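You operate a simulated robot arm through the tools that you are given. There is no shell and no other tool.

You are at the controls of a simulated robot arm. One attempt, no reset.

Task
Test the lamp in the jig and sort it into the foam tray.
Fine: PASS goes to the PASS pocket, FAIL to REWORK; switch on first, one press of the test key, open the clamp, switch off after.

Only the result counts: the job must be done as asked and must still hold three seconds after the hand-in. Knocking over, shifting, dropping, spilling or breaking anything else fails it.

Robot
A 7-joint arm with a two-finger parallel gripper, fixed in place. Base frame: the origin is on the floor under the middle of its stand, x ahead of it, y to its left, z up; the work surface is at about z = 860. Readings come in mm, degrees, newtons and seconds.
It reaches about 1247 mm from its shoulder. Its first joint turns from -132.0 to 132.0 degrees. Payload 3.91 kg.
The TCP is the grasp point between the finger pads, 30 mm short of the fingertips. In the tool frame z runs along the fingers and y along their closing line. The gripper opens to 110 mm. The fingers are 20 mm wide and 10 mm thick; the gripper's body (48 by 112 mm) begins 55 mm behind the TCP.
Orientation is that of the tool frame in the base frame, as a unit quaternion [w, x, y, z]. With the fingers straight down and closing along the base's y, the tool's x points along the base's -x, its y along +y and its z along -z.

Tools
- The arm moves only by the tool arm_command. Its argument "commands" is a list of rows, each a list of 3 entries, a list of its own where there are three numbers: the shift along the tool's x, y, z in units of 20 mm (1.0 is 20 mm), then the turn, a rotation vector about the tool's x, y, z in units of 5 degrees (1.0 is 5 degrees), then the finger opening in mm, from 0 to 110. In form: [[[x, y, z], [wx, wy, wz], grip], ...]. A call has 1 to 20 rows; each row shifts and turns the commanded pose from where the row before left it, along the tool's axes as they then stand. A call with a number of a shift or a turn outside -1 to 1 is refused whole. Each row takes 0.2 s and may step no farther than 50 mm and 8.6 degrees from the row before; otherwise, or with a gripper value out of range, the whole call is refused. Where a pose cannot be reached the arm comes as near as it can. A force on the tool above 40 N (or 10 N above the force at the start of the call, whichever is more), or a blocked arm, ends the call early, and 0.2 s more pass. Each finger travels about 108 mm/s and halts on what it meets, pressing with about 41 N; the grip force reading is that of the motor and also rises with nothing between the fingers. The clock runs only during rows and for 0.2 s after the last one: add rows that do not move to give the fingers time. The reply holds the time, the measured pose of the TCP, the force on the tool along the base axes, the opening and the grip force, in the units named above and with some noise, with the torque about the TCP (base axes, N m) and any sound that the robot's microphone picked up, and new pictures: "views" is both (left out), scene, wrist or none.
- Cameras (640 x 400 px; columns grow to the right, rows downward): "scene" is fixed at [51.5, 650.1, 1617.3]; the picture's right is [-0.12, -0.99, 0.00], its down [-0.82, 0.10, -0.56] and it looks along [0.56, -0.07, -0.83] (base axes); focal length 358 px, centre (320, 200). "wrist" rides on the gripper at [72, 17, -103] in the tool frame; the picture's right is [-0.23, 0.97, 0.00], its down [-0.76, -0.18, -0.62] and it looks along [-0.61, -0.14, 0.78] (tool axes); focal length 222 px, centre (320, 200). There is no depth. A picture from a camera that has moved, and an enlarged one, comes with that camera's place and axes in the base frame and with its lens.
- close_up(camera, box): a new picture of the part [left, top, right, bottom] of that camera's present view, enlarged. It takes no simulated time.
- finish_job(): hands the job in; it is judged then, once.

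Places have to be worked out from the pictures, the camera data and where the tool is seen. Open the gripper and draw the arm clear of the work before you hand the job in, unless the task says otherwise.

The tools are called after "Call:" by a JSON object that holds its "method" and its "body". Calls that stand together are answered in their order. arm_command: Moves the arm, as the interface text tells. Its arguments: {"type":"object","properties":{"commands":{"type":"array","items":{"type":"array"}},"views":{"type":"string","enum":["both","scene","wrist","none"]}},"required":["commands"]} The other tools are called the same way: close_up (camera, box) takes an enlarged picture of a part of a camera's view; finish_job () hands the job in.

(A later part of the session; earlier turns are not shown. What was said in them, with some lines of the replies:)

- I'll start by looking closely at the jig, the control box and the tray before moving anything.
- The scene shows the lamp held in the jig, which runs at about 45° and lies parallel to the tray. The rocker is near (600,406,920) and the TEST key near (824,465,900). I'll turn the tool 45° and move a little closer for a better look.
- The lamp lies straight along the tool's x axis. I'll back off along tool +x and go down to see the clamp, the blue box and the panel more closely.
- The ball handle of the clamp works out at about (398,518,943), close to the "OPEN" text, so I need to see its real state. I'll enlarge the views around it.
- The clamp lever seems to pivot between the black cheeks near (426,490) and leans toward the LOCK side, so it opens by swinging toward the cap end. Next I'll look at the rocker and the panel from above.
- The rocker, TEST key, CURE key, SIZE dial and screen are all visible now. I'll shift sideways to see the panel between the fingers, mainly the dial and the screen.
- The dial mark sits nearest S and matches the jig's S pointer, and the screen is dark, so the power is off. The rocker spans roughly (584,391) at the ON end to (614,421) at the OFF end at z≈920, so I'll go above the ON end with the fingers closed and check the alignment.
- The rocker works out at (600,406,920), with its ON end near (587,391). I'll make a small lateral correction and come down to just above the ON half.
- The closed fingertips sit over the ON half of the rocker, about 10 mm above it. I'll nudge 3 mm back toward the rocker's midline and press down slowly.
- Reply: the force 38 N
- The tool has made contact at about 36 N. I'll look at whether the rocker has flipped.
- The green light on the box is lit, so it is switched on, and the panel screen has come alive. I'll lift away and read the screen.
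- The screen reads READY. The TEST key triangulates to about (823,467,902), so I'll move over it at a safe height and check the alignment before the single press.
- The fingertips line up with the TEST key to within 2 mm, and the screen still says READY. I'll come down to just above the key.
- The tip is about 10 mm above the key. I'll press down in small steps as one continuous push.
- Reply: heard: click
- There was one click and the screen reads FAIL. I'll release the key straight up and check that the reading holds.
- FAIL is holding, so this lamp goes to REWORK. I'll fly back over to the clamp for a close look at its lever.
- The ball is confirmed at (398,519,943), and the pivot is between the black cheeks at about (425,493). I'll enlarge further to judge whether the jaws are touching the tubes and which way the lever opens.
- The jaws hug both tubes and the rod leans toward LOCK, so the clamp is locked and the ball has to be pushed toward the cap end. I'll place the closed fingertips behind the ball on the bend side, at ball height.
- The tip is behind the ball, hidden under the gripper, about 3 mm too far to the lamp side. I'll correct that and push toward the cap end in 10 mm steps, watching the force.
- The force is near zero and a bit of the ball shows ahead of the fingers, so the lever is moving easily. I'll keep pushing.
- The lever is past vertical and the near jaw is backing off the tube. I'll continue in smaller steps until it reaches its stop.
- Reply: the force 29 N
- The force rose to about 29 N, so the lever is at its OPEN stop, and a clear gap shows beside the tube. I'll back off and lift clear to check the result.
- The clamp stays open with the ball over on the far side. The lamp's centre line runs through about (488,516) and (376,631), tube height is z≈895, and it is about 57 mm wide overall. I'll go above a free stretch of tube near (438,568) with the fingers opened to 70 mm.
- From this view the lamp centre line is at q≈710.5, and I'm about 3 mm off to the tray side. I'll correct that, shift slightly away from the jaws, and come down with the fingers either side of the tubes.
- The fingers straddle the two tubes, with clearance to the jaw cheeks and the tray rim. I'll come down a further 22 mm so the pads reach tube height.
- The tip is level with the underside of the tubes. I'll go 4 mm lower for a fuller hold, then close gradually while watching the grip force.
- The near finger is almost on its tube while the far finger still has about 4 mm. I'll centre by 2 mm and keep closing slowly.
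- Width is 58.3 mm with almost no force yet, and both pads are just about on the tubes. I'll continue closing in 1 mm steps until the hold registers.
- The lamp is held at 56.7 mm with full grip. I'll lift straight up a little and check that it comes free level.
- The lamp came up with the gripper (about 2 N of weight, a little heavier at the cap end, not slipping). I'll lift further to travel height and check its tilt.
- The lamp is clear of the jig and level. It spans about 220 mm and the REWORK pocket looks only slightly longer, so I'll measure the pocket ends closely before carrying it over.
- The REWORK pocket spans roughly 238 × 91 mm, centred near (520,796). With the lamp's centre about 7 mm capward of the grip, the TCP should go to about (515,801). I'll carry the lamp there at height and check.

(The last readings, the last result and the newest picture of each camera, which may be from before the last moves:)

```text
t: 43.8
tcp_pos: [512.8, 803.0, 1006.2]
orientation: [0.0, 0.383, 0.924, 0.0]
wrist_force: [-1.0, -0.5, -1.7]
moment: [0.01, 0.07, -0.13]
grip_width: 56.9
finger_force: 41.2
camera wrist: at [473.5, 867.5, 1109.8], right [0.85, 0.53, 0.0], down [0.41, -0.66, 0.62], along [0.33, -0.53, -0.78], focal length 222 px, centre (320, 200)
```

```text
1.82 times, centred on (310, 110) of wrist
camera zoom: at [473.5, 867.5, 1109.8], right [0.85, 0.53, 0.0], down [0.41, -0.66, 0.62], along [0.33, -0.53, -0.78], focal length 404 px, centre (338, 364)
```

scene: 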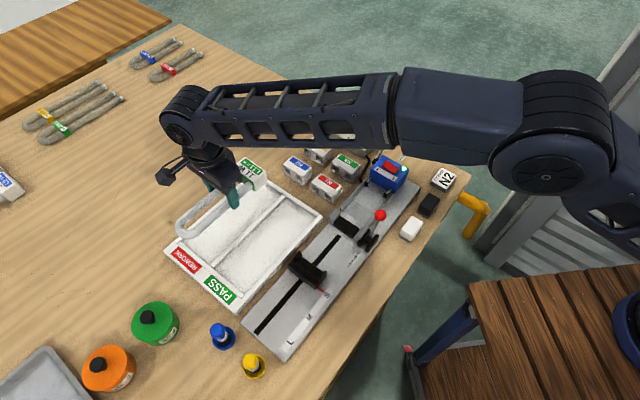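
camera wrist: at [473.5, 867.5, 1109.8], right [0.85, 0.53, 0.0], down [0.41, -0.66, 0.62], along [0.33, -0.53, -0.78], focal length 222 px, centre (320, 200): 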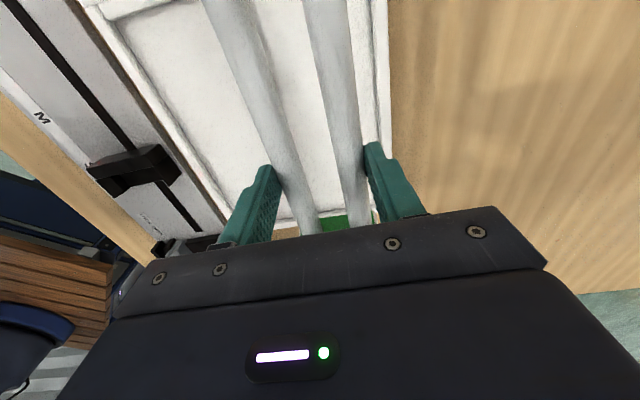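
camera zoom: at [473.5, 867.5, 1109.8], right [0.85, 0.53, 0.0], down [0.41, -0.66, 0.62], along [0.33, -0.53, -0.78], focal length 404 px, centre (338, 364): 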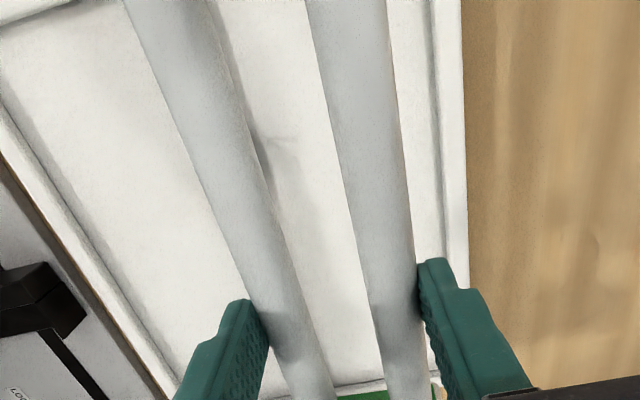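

The lamp is over the REWORK pocket. I'll look closer at its tilt and where the cap end sits relative to the rim before lowering.

Call:
{"method": "close_up", "body": {"camera": "scene", "box": [160, 145, 270, 245]}}

Call:
{"method": "close_up", "body": {"camera": "wrist", "box": [270, 140, 400, 240]}}

```text
4.00 times, centred on (215, 195) of scene
camera zoom: at [51.5, 650.1, 1617.3], right [-0.12, -0.99, 0.0], down [-0.82, 0.1, -0.56], along [0.56, -0.07, -0.83], focal length 1432 px, centre (740, 220)
```

zoom: 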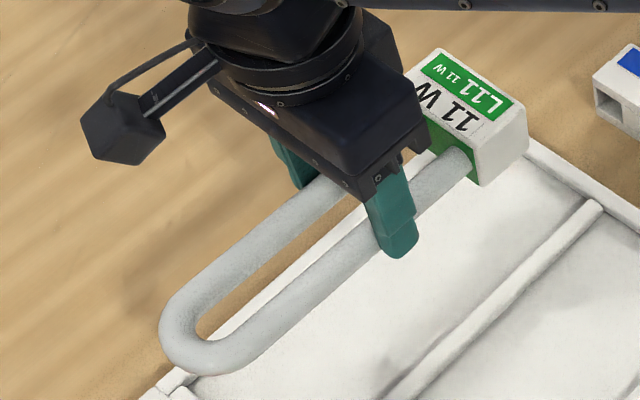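

```text
4.00 times, centred on (335, 190) of wrist
camera zoom: at [473.5, 867.5, 1109.8], right [0.85, 0.53, 0.0], down [0.41, -0.66, 0.62], along [0.33, -0.53, -0.78], focal length 888 px, centre (260, 240)
```

zoom: 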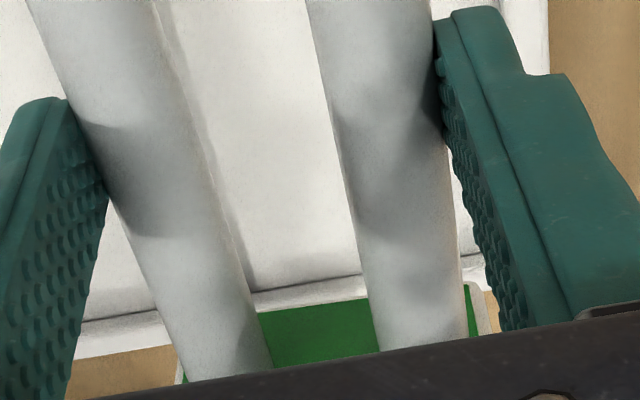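

The tube width in the wrist view suggests the bend side has risen slightly, so the lamp may be rotating in the grip. I'll enlarge the cap and the bend to measure the tilt before moving.

Call:
{"method": "close_up", "body": {"camera": "scene", "box": [250, 150, 300, 200]}}

Call:
{"method": "close_up", "body": {"camera": "scene", "box": [165, 190, 225, 245]}}

Call:
{"method": "close_up", "body": {"camera": "wrist", "box": [190, 0, 400, 110]}}

```text
8.00 times, centred on (275, 175) of scene
camera zoom: at [51.5, 650.1, 1617.3], right [-0.12, -0.99, 0.0], down [-0.82, 0.1, -0.56], along [0.56, -0.07, -0.83], focal length 2863 px, centre (680, 400)
```

zoom: 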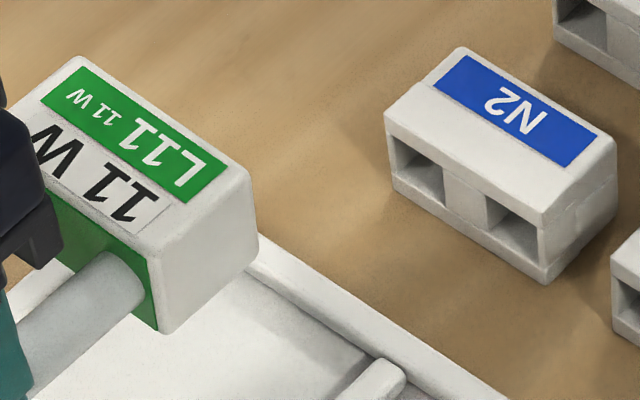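

```text
7.27 times, centred on (195, 218) of scene
camera zoom: at [51.5, 650.1, 1617.3], right [-0.12, -0.99, 0.0], down [-0.82, 0.1, -0.56], along [0.56, -0.07, -0.83], focal length 2603 px, centre (1229, 73)
```

zoom: 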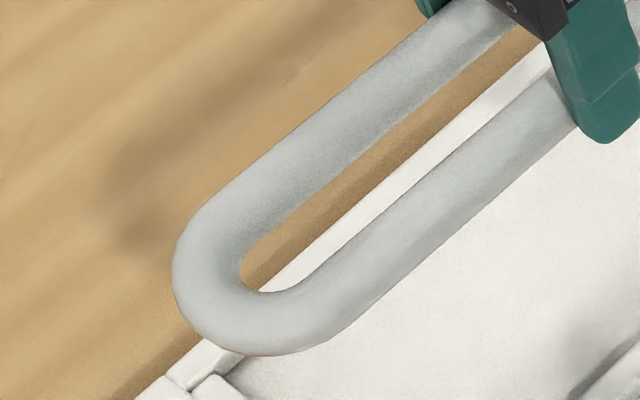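

```text
3.05 times, centred on (295, 55) of wrist
camera zoom: at [473.5, 867.5, 1109.8], right [0.85, 0.53, 0.0], down [0.41, -0.66, 0.62], along [0.33, -0.53, -0.78], focal length 677 px, centre (396, 642)
```

zoom: 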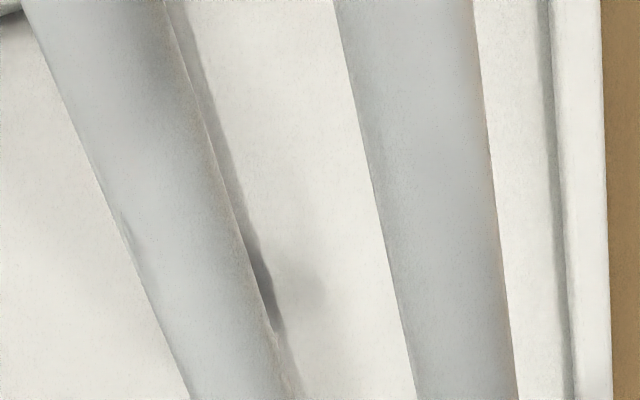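

The lamp is level, but it has slid about 17 mm toward its bend within the grip. Rechecking the tray with both cameras puts the REWORK pocket at p −316…−75 and q 893…990, so the TCP should be near (535,797). I'll correct for that and pitch 5° so the bend and cap touch down together.

Call:
{"method": "arm_command", "body": {"commands": [[[-0.35, 0.2, 0], [0, 0, 0], 54], [[-0.35, 0.2, 0], [0, 0, 0], 54], [[-0.3, 0.18, 0], [0, 0, 0], 54], [[0, 0, 0], [0, -0.5, 0], 54], [[0, 0, 0], [0, -0.5, 0], 54], [[0, 0, 0], [0, 0, 0], 54]]}}

Call:
{"method": "close_up", "body": {"camera": "scene", "box": [160, 140, 290, 250]}}

Call:
{"method": "close_up", "body": {"camera": "wrist", "box": [180, 0, 440, 240]}}

```text
t: 45.2
tcp_pos: [534.8, 797.8, 1005.6]
orientation: [0.04, 0.383, 0.923, -0.016]
wrist_force: [0.5, 0.1, 0.4]
moment: [-0.01, 0.01, 0.01]
grip_width: 54.0
finger_force: 0.1
camera wrist: at [490.1, 867.4, 1103.1], right [0.85, 0.53, 0.02], down [0.37, -0.62, 0.69], along [0.38, -0.58, -0.73], focal length 222 px, centre (320, 200)
```

scene: 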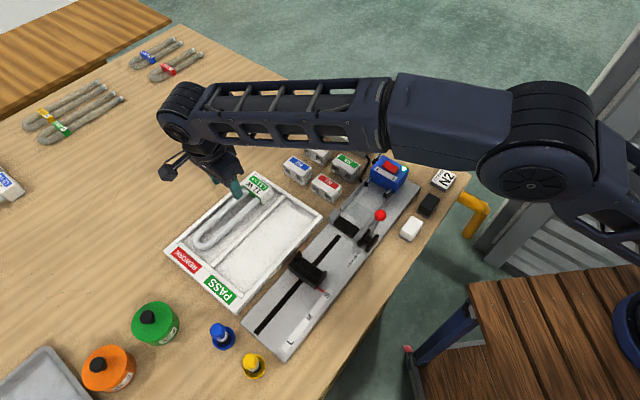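
wrist: 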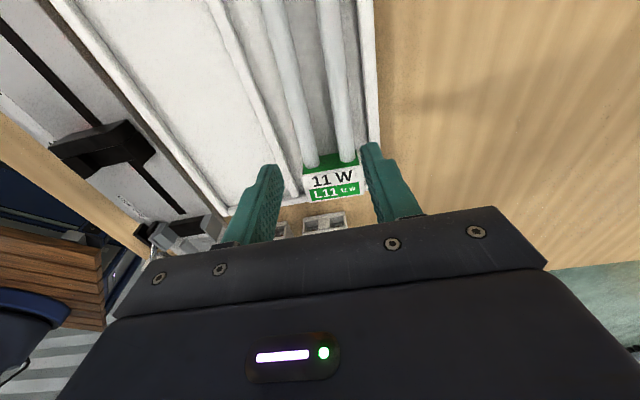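

```text
3.64 times, centred on (225, 195) of scene
camera zoom: at [51.5, 650.1, 1617.3], right [-0.12, -0.99, 0.0], down [-0.82, 0.1, -0.56], along [0.56, -0.07, -0.83], focal length 1301 px, centre (666, 218)
```

zoom: 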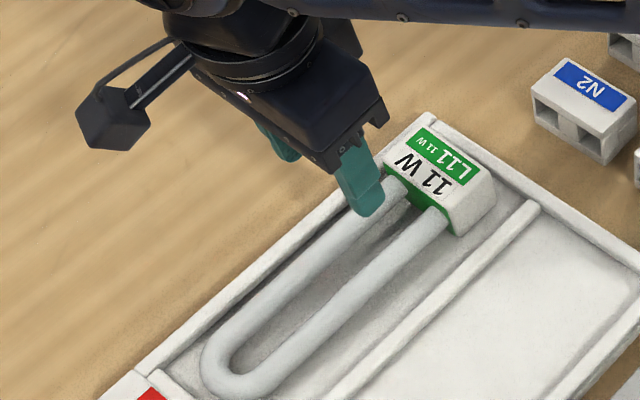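

```text
1.67 times, centred on (310, 120) of wrist
camera zoom: at [490.1, 867.4, 1103.1], right [0.85, 0.53, 0.02], down [0.37, -0.62, 0.69], along [0.38, -0.58, -0.73], focal length 370 px, centre (337, 333)
```

zoom: 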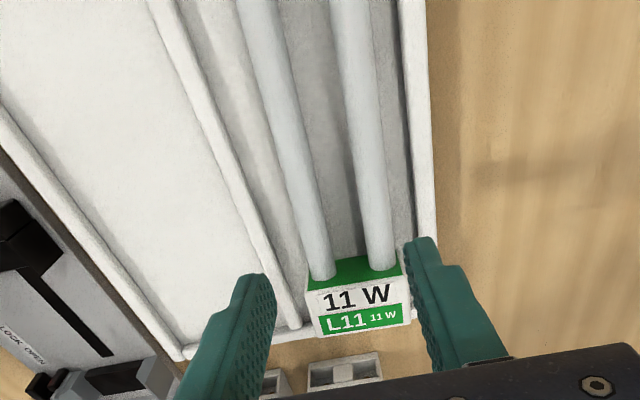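

The lamp slipped out of the grip (the opening fell to 54 mm and the force to zero) and fell into the REWORK pocket. I'll stay still and inspect how it lies and whether it looks intact.

Call:
{"method": "close_up", "body": {"camera": "scene", "box": [250, 160, 310, 215]}}

Call:
{"method": "close_up", "body": {"camera": "scene", "box": [170, 190, 260, 275]}}

Call:
{"method": "close_up", "body": {"camera": "wrist", "box": [270, 100, 400, 240]}}

Call:
{"method": "close_up", "body": {"camera": "wrist", "box": [200, 0, 400, 120]}}

```text
7.27 times, centred on (280, 188) of scene
camera zoom: at [51.5, 650.1, 1617.3], right [-0.12, -0.99, 0.0], down [-0.82, 0.1, -0.56], along [0.56, -0.07, -0.83], focal length 2603 px, centre (611, 291)
```

zoom: 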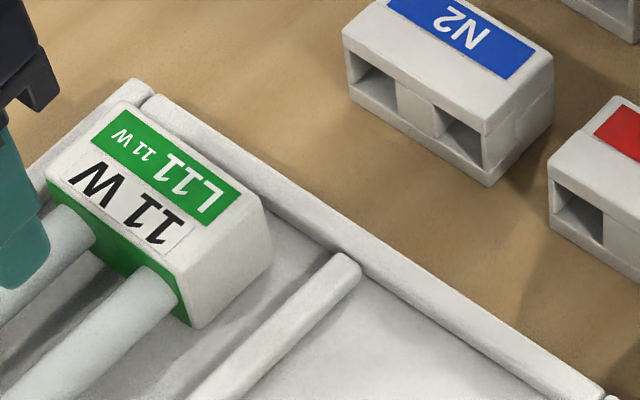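

```text
4.71 times, centred on (215, 232) of scene
camera zoom: at [51.5, 650.1, 1617.3], right [-0.12, -0.99, 0.0], down [-0.82, 0.1, -0.56], along [0.56, -0.07, -0.83], focal length 1684 px, centre (814, 47)
```

zoom: 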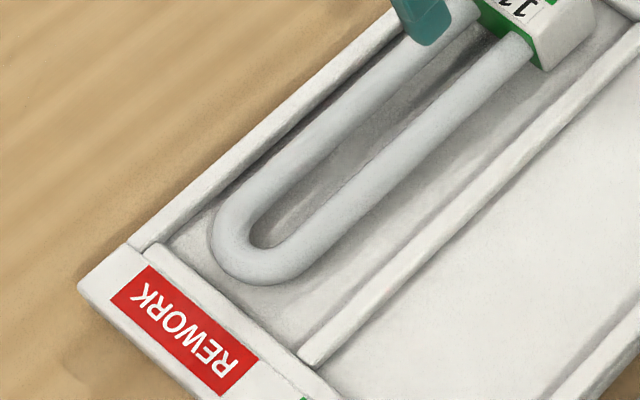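

```text
2.86 times, centred on (335, 170) of wrist
camera zoom: at [490.1, 867.4, 1103.1], right [0.85, 0.53, 0.02], down [0.37, -0.62, 0.69], along [0.38, -0.58, -0.73], focal length 635 px, centre (277, 286)
```

zoom: 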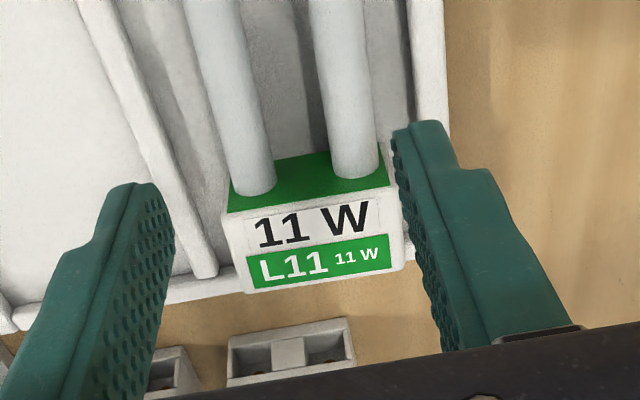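

```text
3.20 times, centred on (300, 60) of wrist
camera zoom: at [490.1, 867.4, 1103.1], right [0.85, 0.53, 0.02], down [0.37, -0.62, 0.69], along [0.38, -0.58, -0.73], focal length 711 px, centre (384, 648)
```

zoom: 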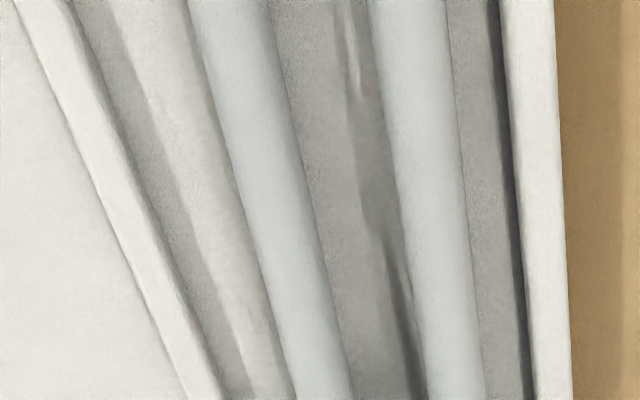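

The lamp lies flat and looks whole. It is fully inside the REWORK pocket with the bend and cap both clear of the rims, and the tray hasn't moved. I'll leave it there, level the tool, rise, and go back to switch the box off.

Call:
{"method": "arm_command", "body": {"commands": [[[0, 0, -0.7], [0, 0, 0], 54], [[0, 0, -0.7], [0, 0.5, 0], 54], [[0, 0, -0.7], [0, 0.5, 0], 40], [[0, 0, 0], [0, 0, 0], 0], [[0, 0, 0], [0, 0, 0], 0]]}}

Call:
{"method": "close_up", "body": {"camera": "scene", "box": [160, 150, 330, 320]}}

```text
t: 46.4
tcp_pos: [532.6, 799.3, 1047.5]
orientation: [0.0, 0.383, 0.924, 0.0]
wrist_force: [1.4, -0.3, -0.3]
moment: [-0.05, -0.02, 0.01]
grip_width: 0.0
finger_force: 37.4
camera wrist: at [494.0, 863.5, 1151.8], right [0.85, 0.53, 0.0], down [0.41, -0.66, 0.62], along [0.33, -0.53, -0.78], focal length 222 px, centre (320, 200)
```

scene: 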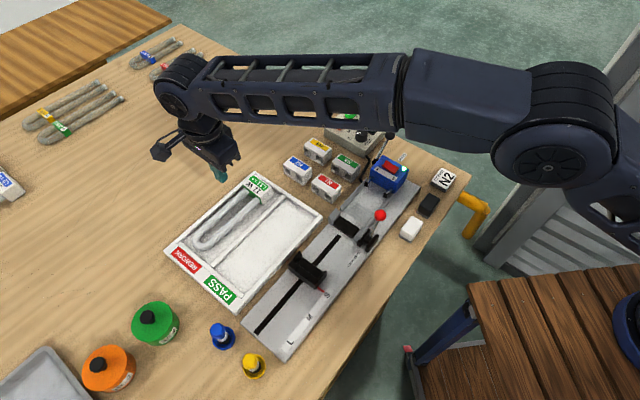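
wrist: 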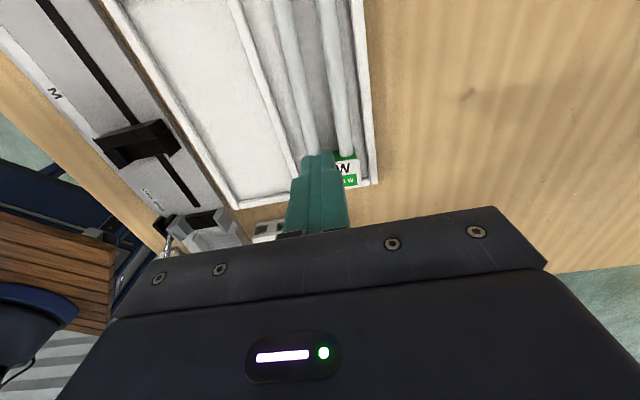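

```text
2.35 times, centred on (245, 235) of scene
camera zoom: at [51.5, 650.1, 1617.3], right [-0.12, -0.99, 0.0], down [-0.82, 0.1, -0.56], along [0.56, -0.07, -0.83], focal length 842 px, centre (496, 118)
```

zoom: 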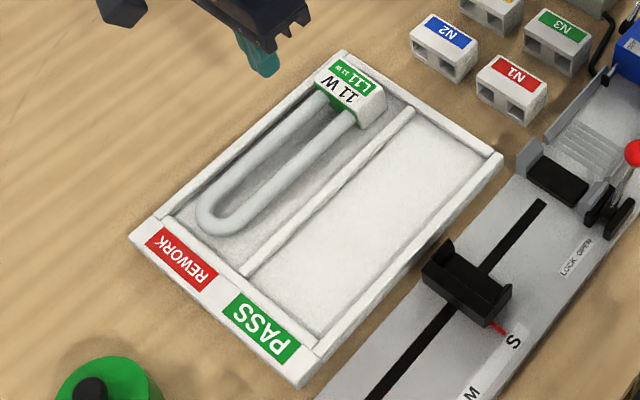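

The lamp is resting fully within the REWORK pocket. Now I'll fly over to the rocker's OFF end, near (607,414).

Call:
{"method": "arm_command", "body": {"commands": [[[-0.956, -0.645, 0], [0, 0, 0], 0], [[-0.956, -0.645, 0], [0, 0, 0], 0], [[-0.956, -0.645, 0], [0, 0, 0], 0], [[-0.956, -0.645, 0], [0, 0, 0], 0], [[-0.956, -0.645, 0], [0, 0, 0], 0], [[-0.956, -0.645, 0], [0, 0, 0], 0], [[-0.956, -0.645, 0], [0, 0, 0], 0], [[-0.956, -0.645, 0], [0, 0, 0], 0], [[-0.956, -0.645, 0], [0, 0, 0], 0], [[-0.956, -0.645, 0], [0, 0, 0], 0], [[-0.956, -0.645, 0], [0, 0, 0], 0], [[-0.956, -0.645, 0], [0, 0, 0], 0], [[-0.956, -0.645, 0], [0, 0, 0], 0], [[-0.956, -0.645, 0], [0, 0, 0], 0], [[-0.956, -0.645, 0], [0, 0, 0], 0], [[-0.956, -0.645, 0], [0, 0, 0], 0], [[-0.956, -0.645, 0], [0, 0, 0], 0], [[0, 0, 1], [0, 0, 0], 0], [[0, 0, 0.8], [0, 0, 0], 0], [[0, 0, 0], [0, 0, 0], 0]]}}

Call:
{"method": "close_up", "body": {"camera": "wrist", "box": [240, 40, 420, 210]}}

Call:
{"method": "close_up", "body": {"camera": "scene", "box": [340, 110, 440, 200]}}

```text
t: 50.6
tcp_pos: [607.9, 416.1, 1010.7]
orientation: [0.001, 0.382, 0.924, 0.0]
wrist_force: [0.7, 0.2, 1.0]
moment: [0.0, 0.01, -0.01]
grip_width: 0.2
finger_force: 37.6
camera wrist: at [568.5, 478.6, 1115.6], right [0.85, 0.53, 0.0], down [0.41, -0.66, 0.62], along [0.33, -0.53, -0.78], focal length 222 px, centre (320, 200)
```

scene: 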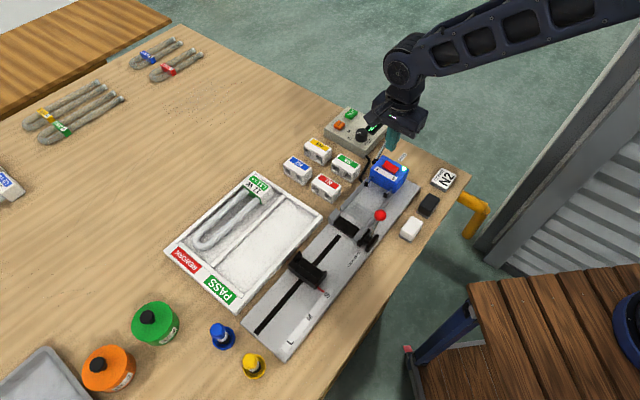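
wrist: 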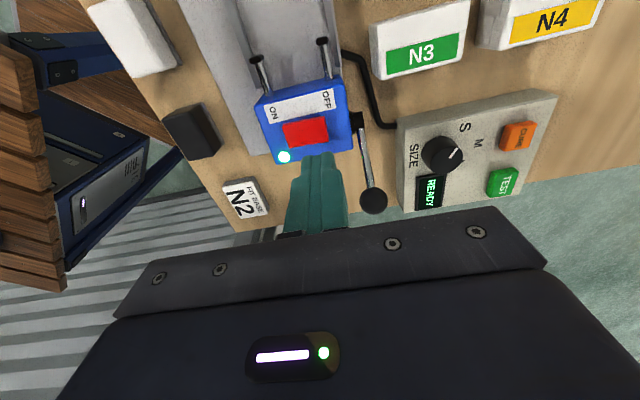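

```text
2.35 times, centred on (330, 125) of wrist
camera zoom: at [568.5, 478.6, 1115.6], right [0.85, 0.53, 0.0], down [0.41, -0.66, 0.62], along [0.33, -0.53, -0.78], focal length 523 px, centre (296, 376)
```

zoom: 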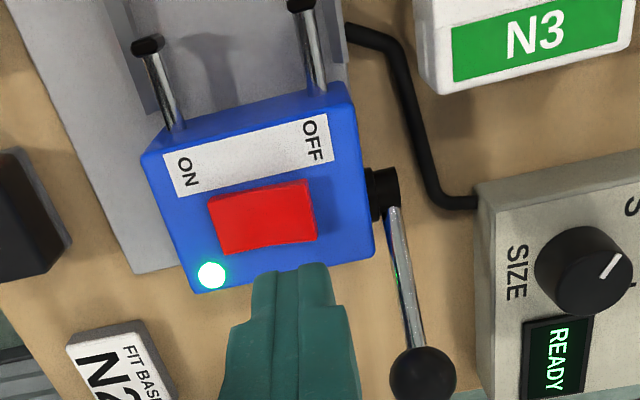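

```text
4.44 times, centred on (390, 155) of scene
camera zoom: at [51.5, 650.1, 1617.3], right [-0.12, -0.99, 0.0], down [-0.82, 0.1, -0.56], along [0.56, -0.07, -0.83], focal length 1591 px, centre (9, 400)
```

zoom: 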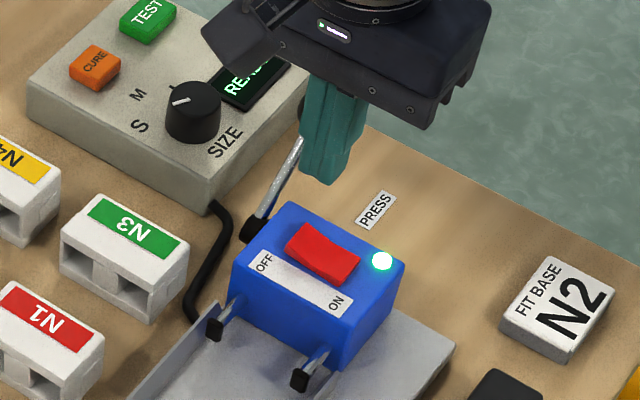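

The screen has gone back to READY now that the lamp is out, and the rocker's OFF end is raised. I'll correct by 2 mm and come down to just above the OFF half.

Call:
{"method": "arm_command", "body": {"commands": [[[-0.08, -0.1, 0.8], [0, 0, 0], 0], [[0, 0, 0.8], [0, 0, 0], 0], [[0, 0, 0.6], [0, 0, 0], 0], [[0, 0, 0.1], [0, 0, 0], 0], [[0, 0, 0], [0, 0, 0], 0]], "views": "wrist"}}

Call:
{"method": "close_up", "body": {"camera": "scene", "box": [350, 130, 430, 200]}}

Call:
{"method": "close_up", "body": {"camera": "wrist", "box": [240, 40, 420, 210]}}

```text
t: 51.8
tcp_pos: [606.9, 411.8, 963.8]
orientation: [0.001, 0.383, 0.924, -0.001]
wrist_force: [0.2, -0.2, 0.3]
moment: [0.0, 0.04, -0.03]
grip_width: 0.0
finger_force: 37.2
camera wrist: at [568.1, 475.9, 1069.3], right [0.85, 0.53, 0.0], down [0.41, -0.66, 0.62], along [0.33, -0.53, -0.78], focal length 222 px, centre (320, 200)
```

wrist: 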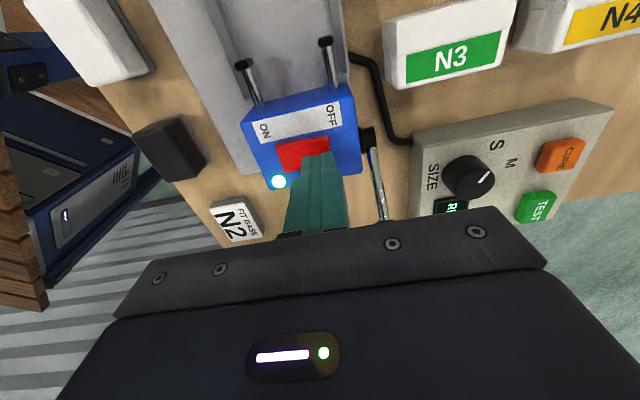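

```text
5.71 times, centred on (390, 165) of scene
camera zoom: at [51.5, 650.1, 1617.3], right [-0.12, -0.99, 0.0], down [-0.82, 0.1, -0.56], along [0.56, -0.07, -0.83], focal length 2045 px, centre (-80, 400)
```

zoom: 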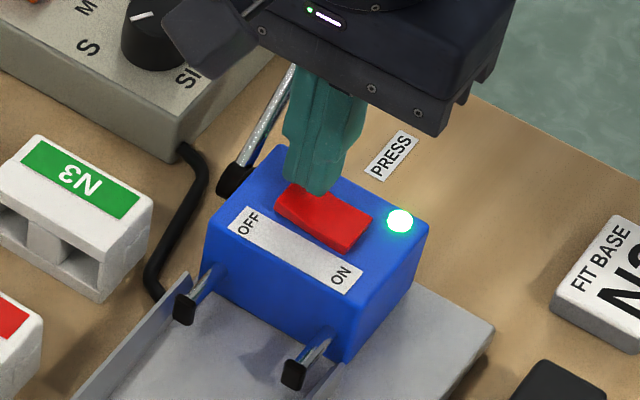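

```text
2.35 times, centred on (330, 125) of wrist
camera zoom: at [568.1, 475.9, 1069.3], right [0.85, 0.53, 0.0], down [0.41, -0.66, 0.62], along [0.33, -0.53, -0.78], focal length 523 px, centre (296, 376)
```

zoom: 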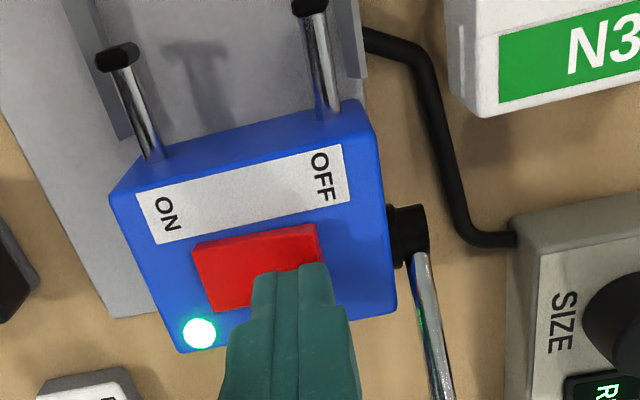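

The tip is over the OFF half. I'll shift 2 mm outward and press down gently.

Call:
{"method": "arm_command", "body": {"commands": [[[0, 0.1, 0], [0, 0, 0], 0], [[0, 0, 0.2], [0, 0, 0], 0], [[0, 0, 0.15], [0, 0, 0], 0], [[0, 0, 0.12], [0, 0, 0], 0]], "views": "wrist"}}

Call:
{"method": "close_up", "body": {"camera": "scene", "box": [350, 110, 430, 200]}}

```text
t: 52.8
tcp_pos: [609.1, 413.0, 954.7]
orientation: [0.0, 0.382, 0.924, -0.001]
wrist_force: [0.3, 0.3, 3.7]
moment: [-0.03, 0.01, -0.01]
grip_width: 0.0
finger_force: 38.1
camera wrist: at [569.9, 477.7, 1060.1], right [0.85, 0.53, 0.0], down [0.41, -0.66, 0.62], along [0.33, -0.53, -0.78], focal length 222 px, centre (320, 200)
```

wrist: 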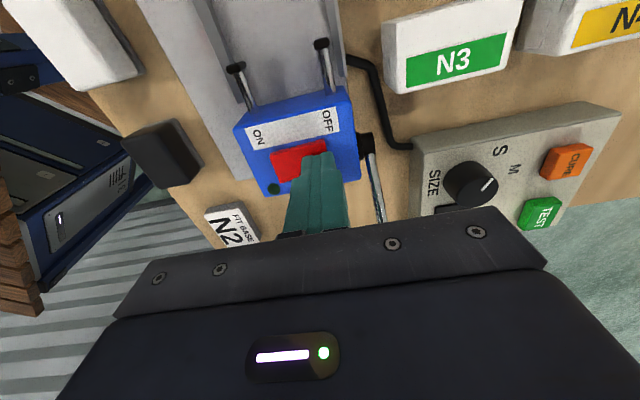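

```text
4.44 times, centred on (390, 155) of scene
camera zoom: at [51.5, 650.1, 1617.3], right [-0.12, -0.99, 0.0], down [-0.82, 0.1, -0.56], along [0.56, -0.07, -0.83], focal length 1591 px, centre (9, 400)
```

zoom: 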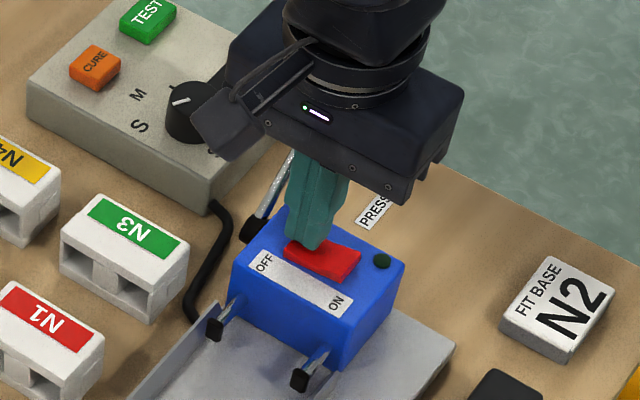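

The light has gone dark, so it is switched off. I'll lift straight up and check that it stays off.

Call:
{"method": "arm_command", "body": {"commands": [[[0, 0, -0.5], [0, 0, 0], 0], [[0, 0, -1], [0, 0, 0], 0], [[0, 0, -1], [0, 0, 0], 0], [[0, 0, -1], [0, 0, 0], 0], [[0, 0, -1], [0, 0, 0], 0], [[0, 0, -1], [0, 0, 0], 0], [[0, 0, -1], [0, 0, 0], 0], [[0, 0, -1], [0, 0, 0], 0]]}}

Call:
{"method": "close_up", "body": {"camera": "scene", "box": [320, 95, 430, 200]}}

Call:
{"method": "close_up", "body": {"camera": "scene", "box": [160, 150, 400, 360]}}

```text
t: 54.6
tcp_pos: [609.4, 415.1, 1106.1]
orientation: [0.0, 0.382, 0.924, 0.0]
wrist_force: [0.1, 1.2, -0.7]
moment: [0.0, 0.02, 0.0]
grip_width: 0.0
finger_force: 37.5
camera wrist: at [570.5, 478.2, 1210.1], right [0.85, 0.53, 0.0], down [0.41, -0.66, 0.62], along [0.33, -0.53, -0.78], focal length 222 px, centre (320, 200)
```

scene: 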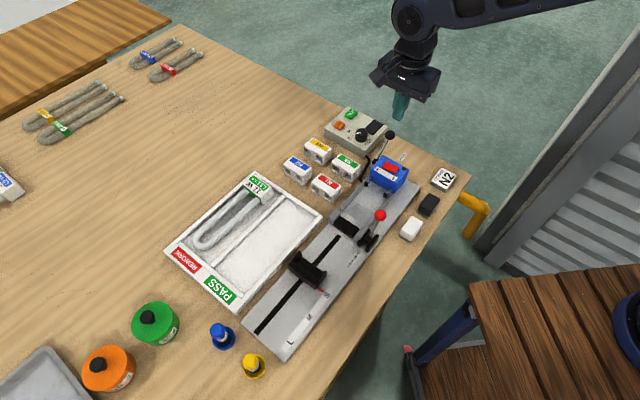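
wrist: 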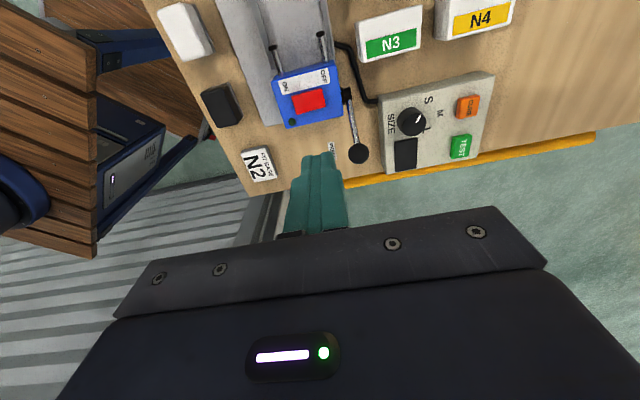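

```text
3.81 times, centred on (375, 148) of scene
camera zoom: at [51.5, 650.1, 1617.3], right [-0.12, -0.99, 0.0], down [-0.82, 0.1, -0.56], along [0.56, -0.07, -0.83], focal length 1363 px, centre (110, 400)
```

zoom: 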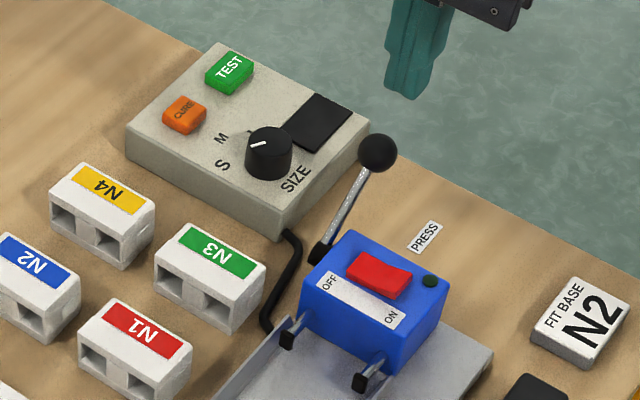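

```text
1.90 times, centred on (280, 255) of scene
camera zoom: at [51.5, 650.1, 1617.3], right [-0.12, -0.99, 0.0], down [-0.82, 0.1, -0.56], along [0.56, -0.07, -0.83], focal length 682 px, centre (396, 95)
```

zoom: 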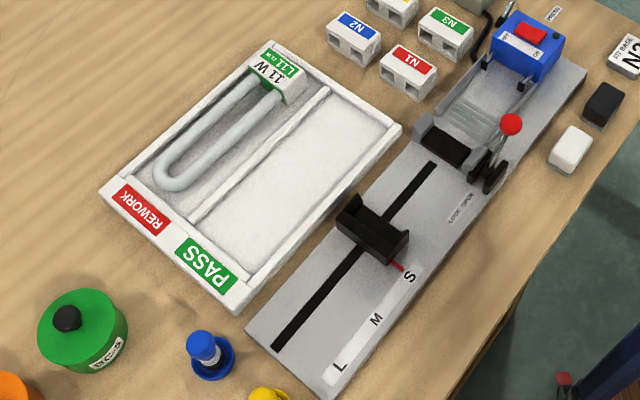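

The light and screen are both off, the clamp is open, and the lamp is in REWORK. I'll open the gripper, draw the arm up and clear, and take a last close look at how the lamp sits.

Call:
{"method": "arm_command", "body": {"commands": [[[0, 0, -1], [0, 0, 0], 60], [[0, 0, -1], [0, 0, 0], 110], [[0, -1, -1], [0, 0, 0], 110], [[0, -1, -1], [0, 0, 0], 110], [[0, -1, -1], [0, 0, 0], 110], [[0, 0, 0], [0, 0, 0], 110], [[0, 0, 0], [0, 0, 0], 110]]}}

Call:
{"method": "close_up", "body": {"camera": "scene", "box": [180, 160, 290, 260]}}

Call:
{"method": "close_up", "body": {"camera": "scene", "box": [235, 160, 295, 215]}}

```text
t: 56.2
tcp_pos: [567.0, 371.6, 1205.1]
orientation: [0.001, 0.383, 0.924, 0.0]
wrist_force: [-0.7, -0.3, 0.3]
moment: [-0.02, 0.01, 0.02]
grip_width: 109.9
finger_force: 0.1
camera wrist: at [528.0, 434.7, 1310.7], right [0.85, 0.53, 0.0], down [0.41, -0.66, 0.62], along [0.33, -0.53, -0.78], focal length 222 px, centre (320, 200)
```

scene: 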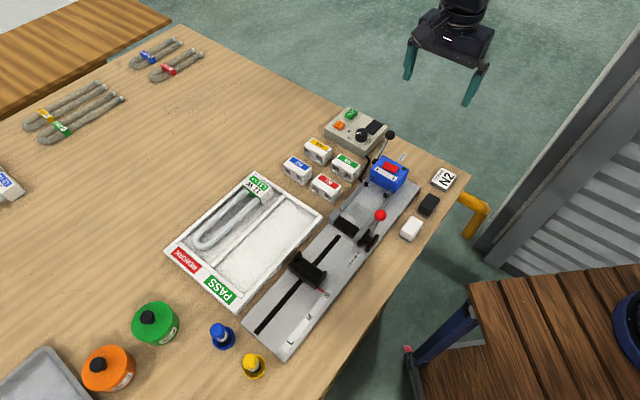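
wrist: 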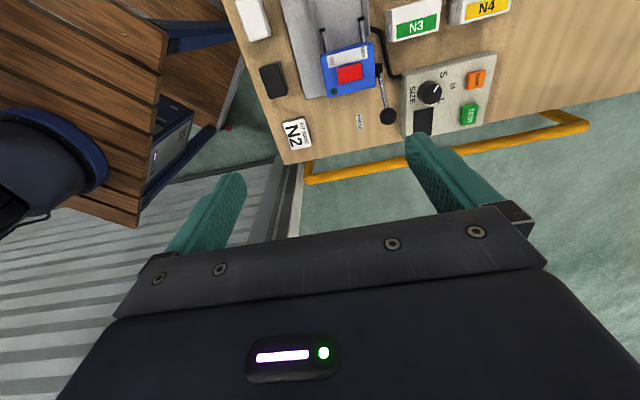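

```text
4.00 times, centred on (235, 210) of scene
camera zoom: at [51.5, 650.1, 1617.3], right [-0.12, -0.99, 0.0], down [-0.82, 0.1, -0.56], along [0.56, -0.07, -0.83], focal length 1432 px, centre (660, 160)
```

zoom: 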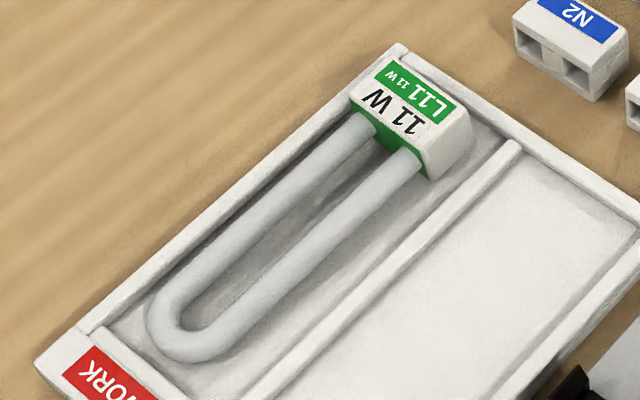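

```text
7.27 times, centred on (265, 188) of scene
camera zoom: at [51.5, 650.1, 1617.3], right [-0.12, -0.99, 0.0], down [-0.82, 0.1, -0.56], along [0.56, -0.07, -0.83], focal length 2603 px, centre (720, 291)
```

zoom: 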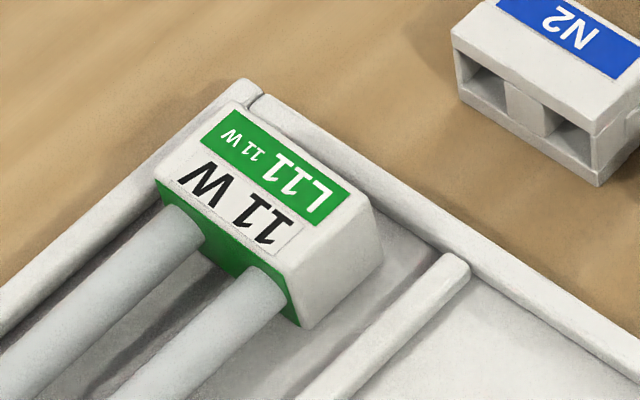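

The arm is clear and the gripper open. The lamp sits flat and fully inside the REWORK pocket, the clamp is open, the power is off, and nothing else looks disturbed, so I'm handing the job in.

Call:
{"method": "finish_job", "body": {}}

```text
The job is handed in.
```

The lamp tested FAIL and is now lying flat in the REWORK pocket. However, I dropped it on the way in.

- **Test:** I switched the rocker on, the screen read READY, and I pressed TEST once. It showed FAIL and held that reading after I let go of the key.
- **Clamp:** I opened it after the test and left it open, then lifted the lamp out of the jig.
- **Drop:** The lamp slid in the gripper while I was carrying it. Over the pocket it slipped free and fell about 100 mm, instead of being set down. It landed fully inside the pocket and looks unbroken in the camera views, but I only checked it by eye.
- **Power:** I switched the rocker off last, and its light and the screen are both dark.

The arm is clear of the work with the gripper open, and nothing else on the bench appears to have moved. I left the size dial alone. Its mark was closest to S, which matches the jig's S setting, though it didn't line up exactly.
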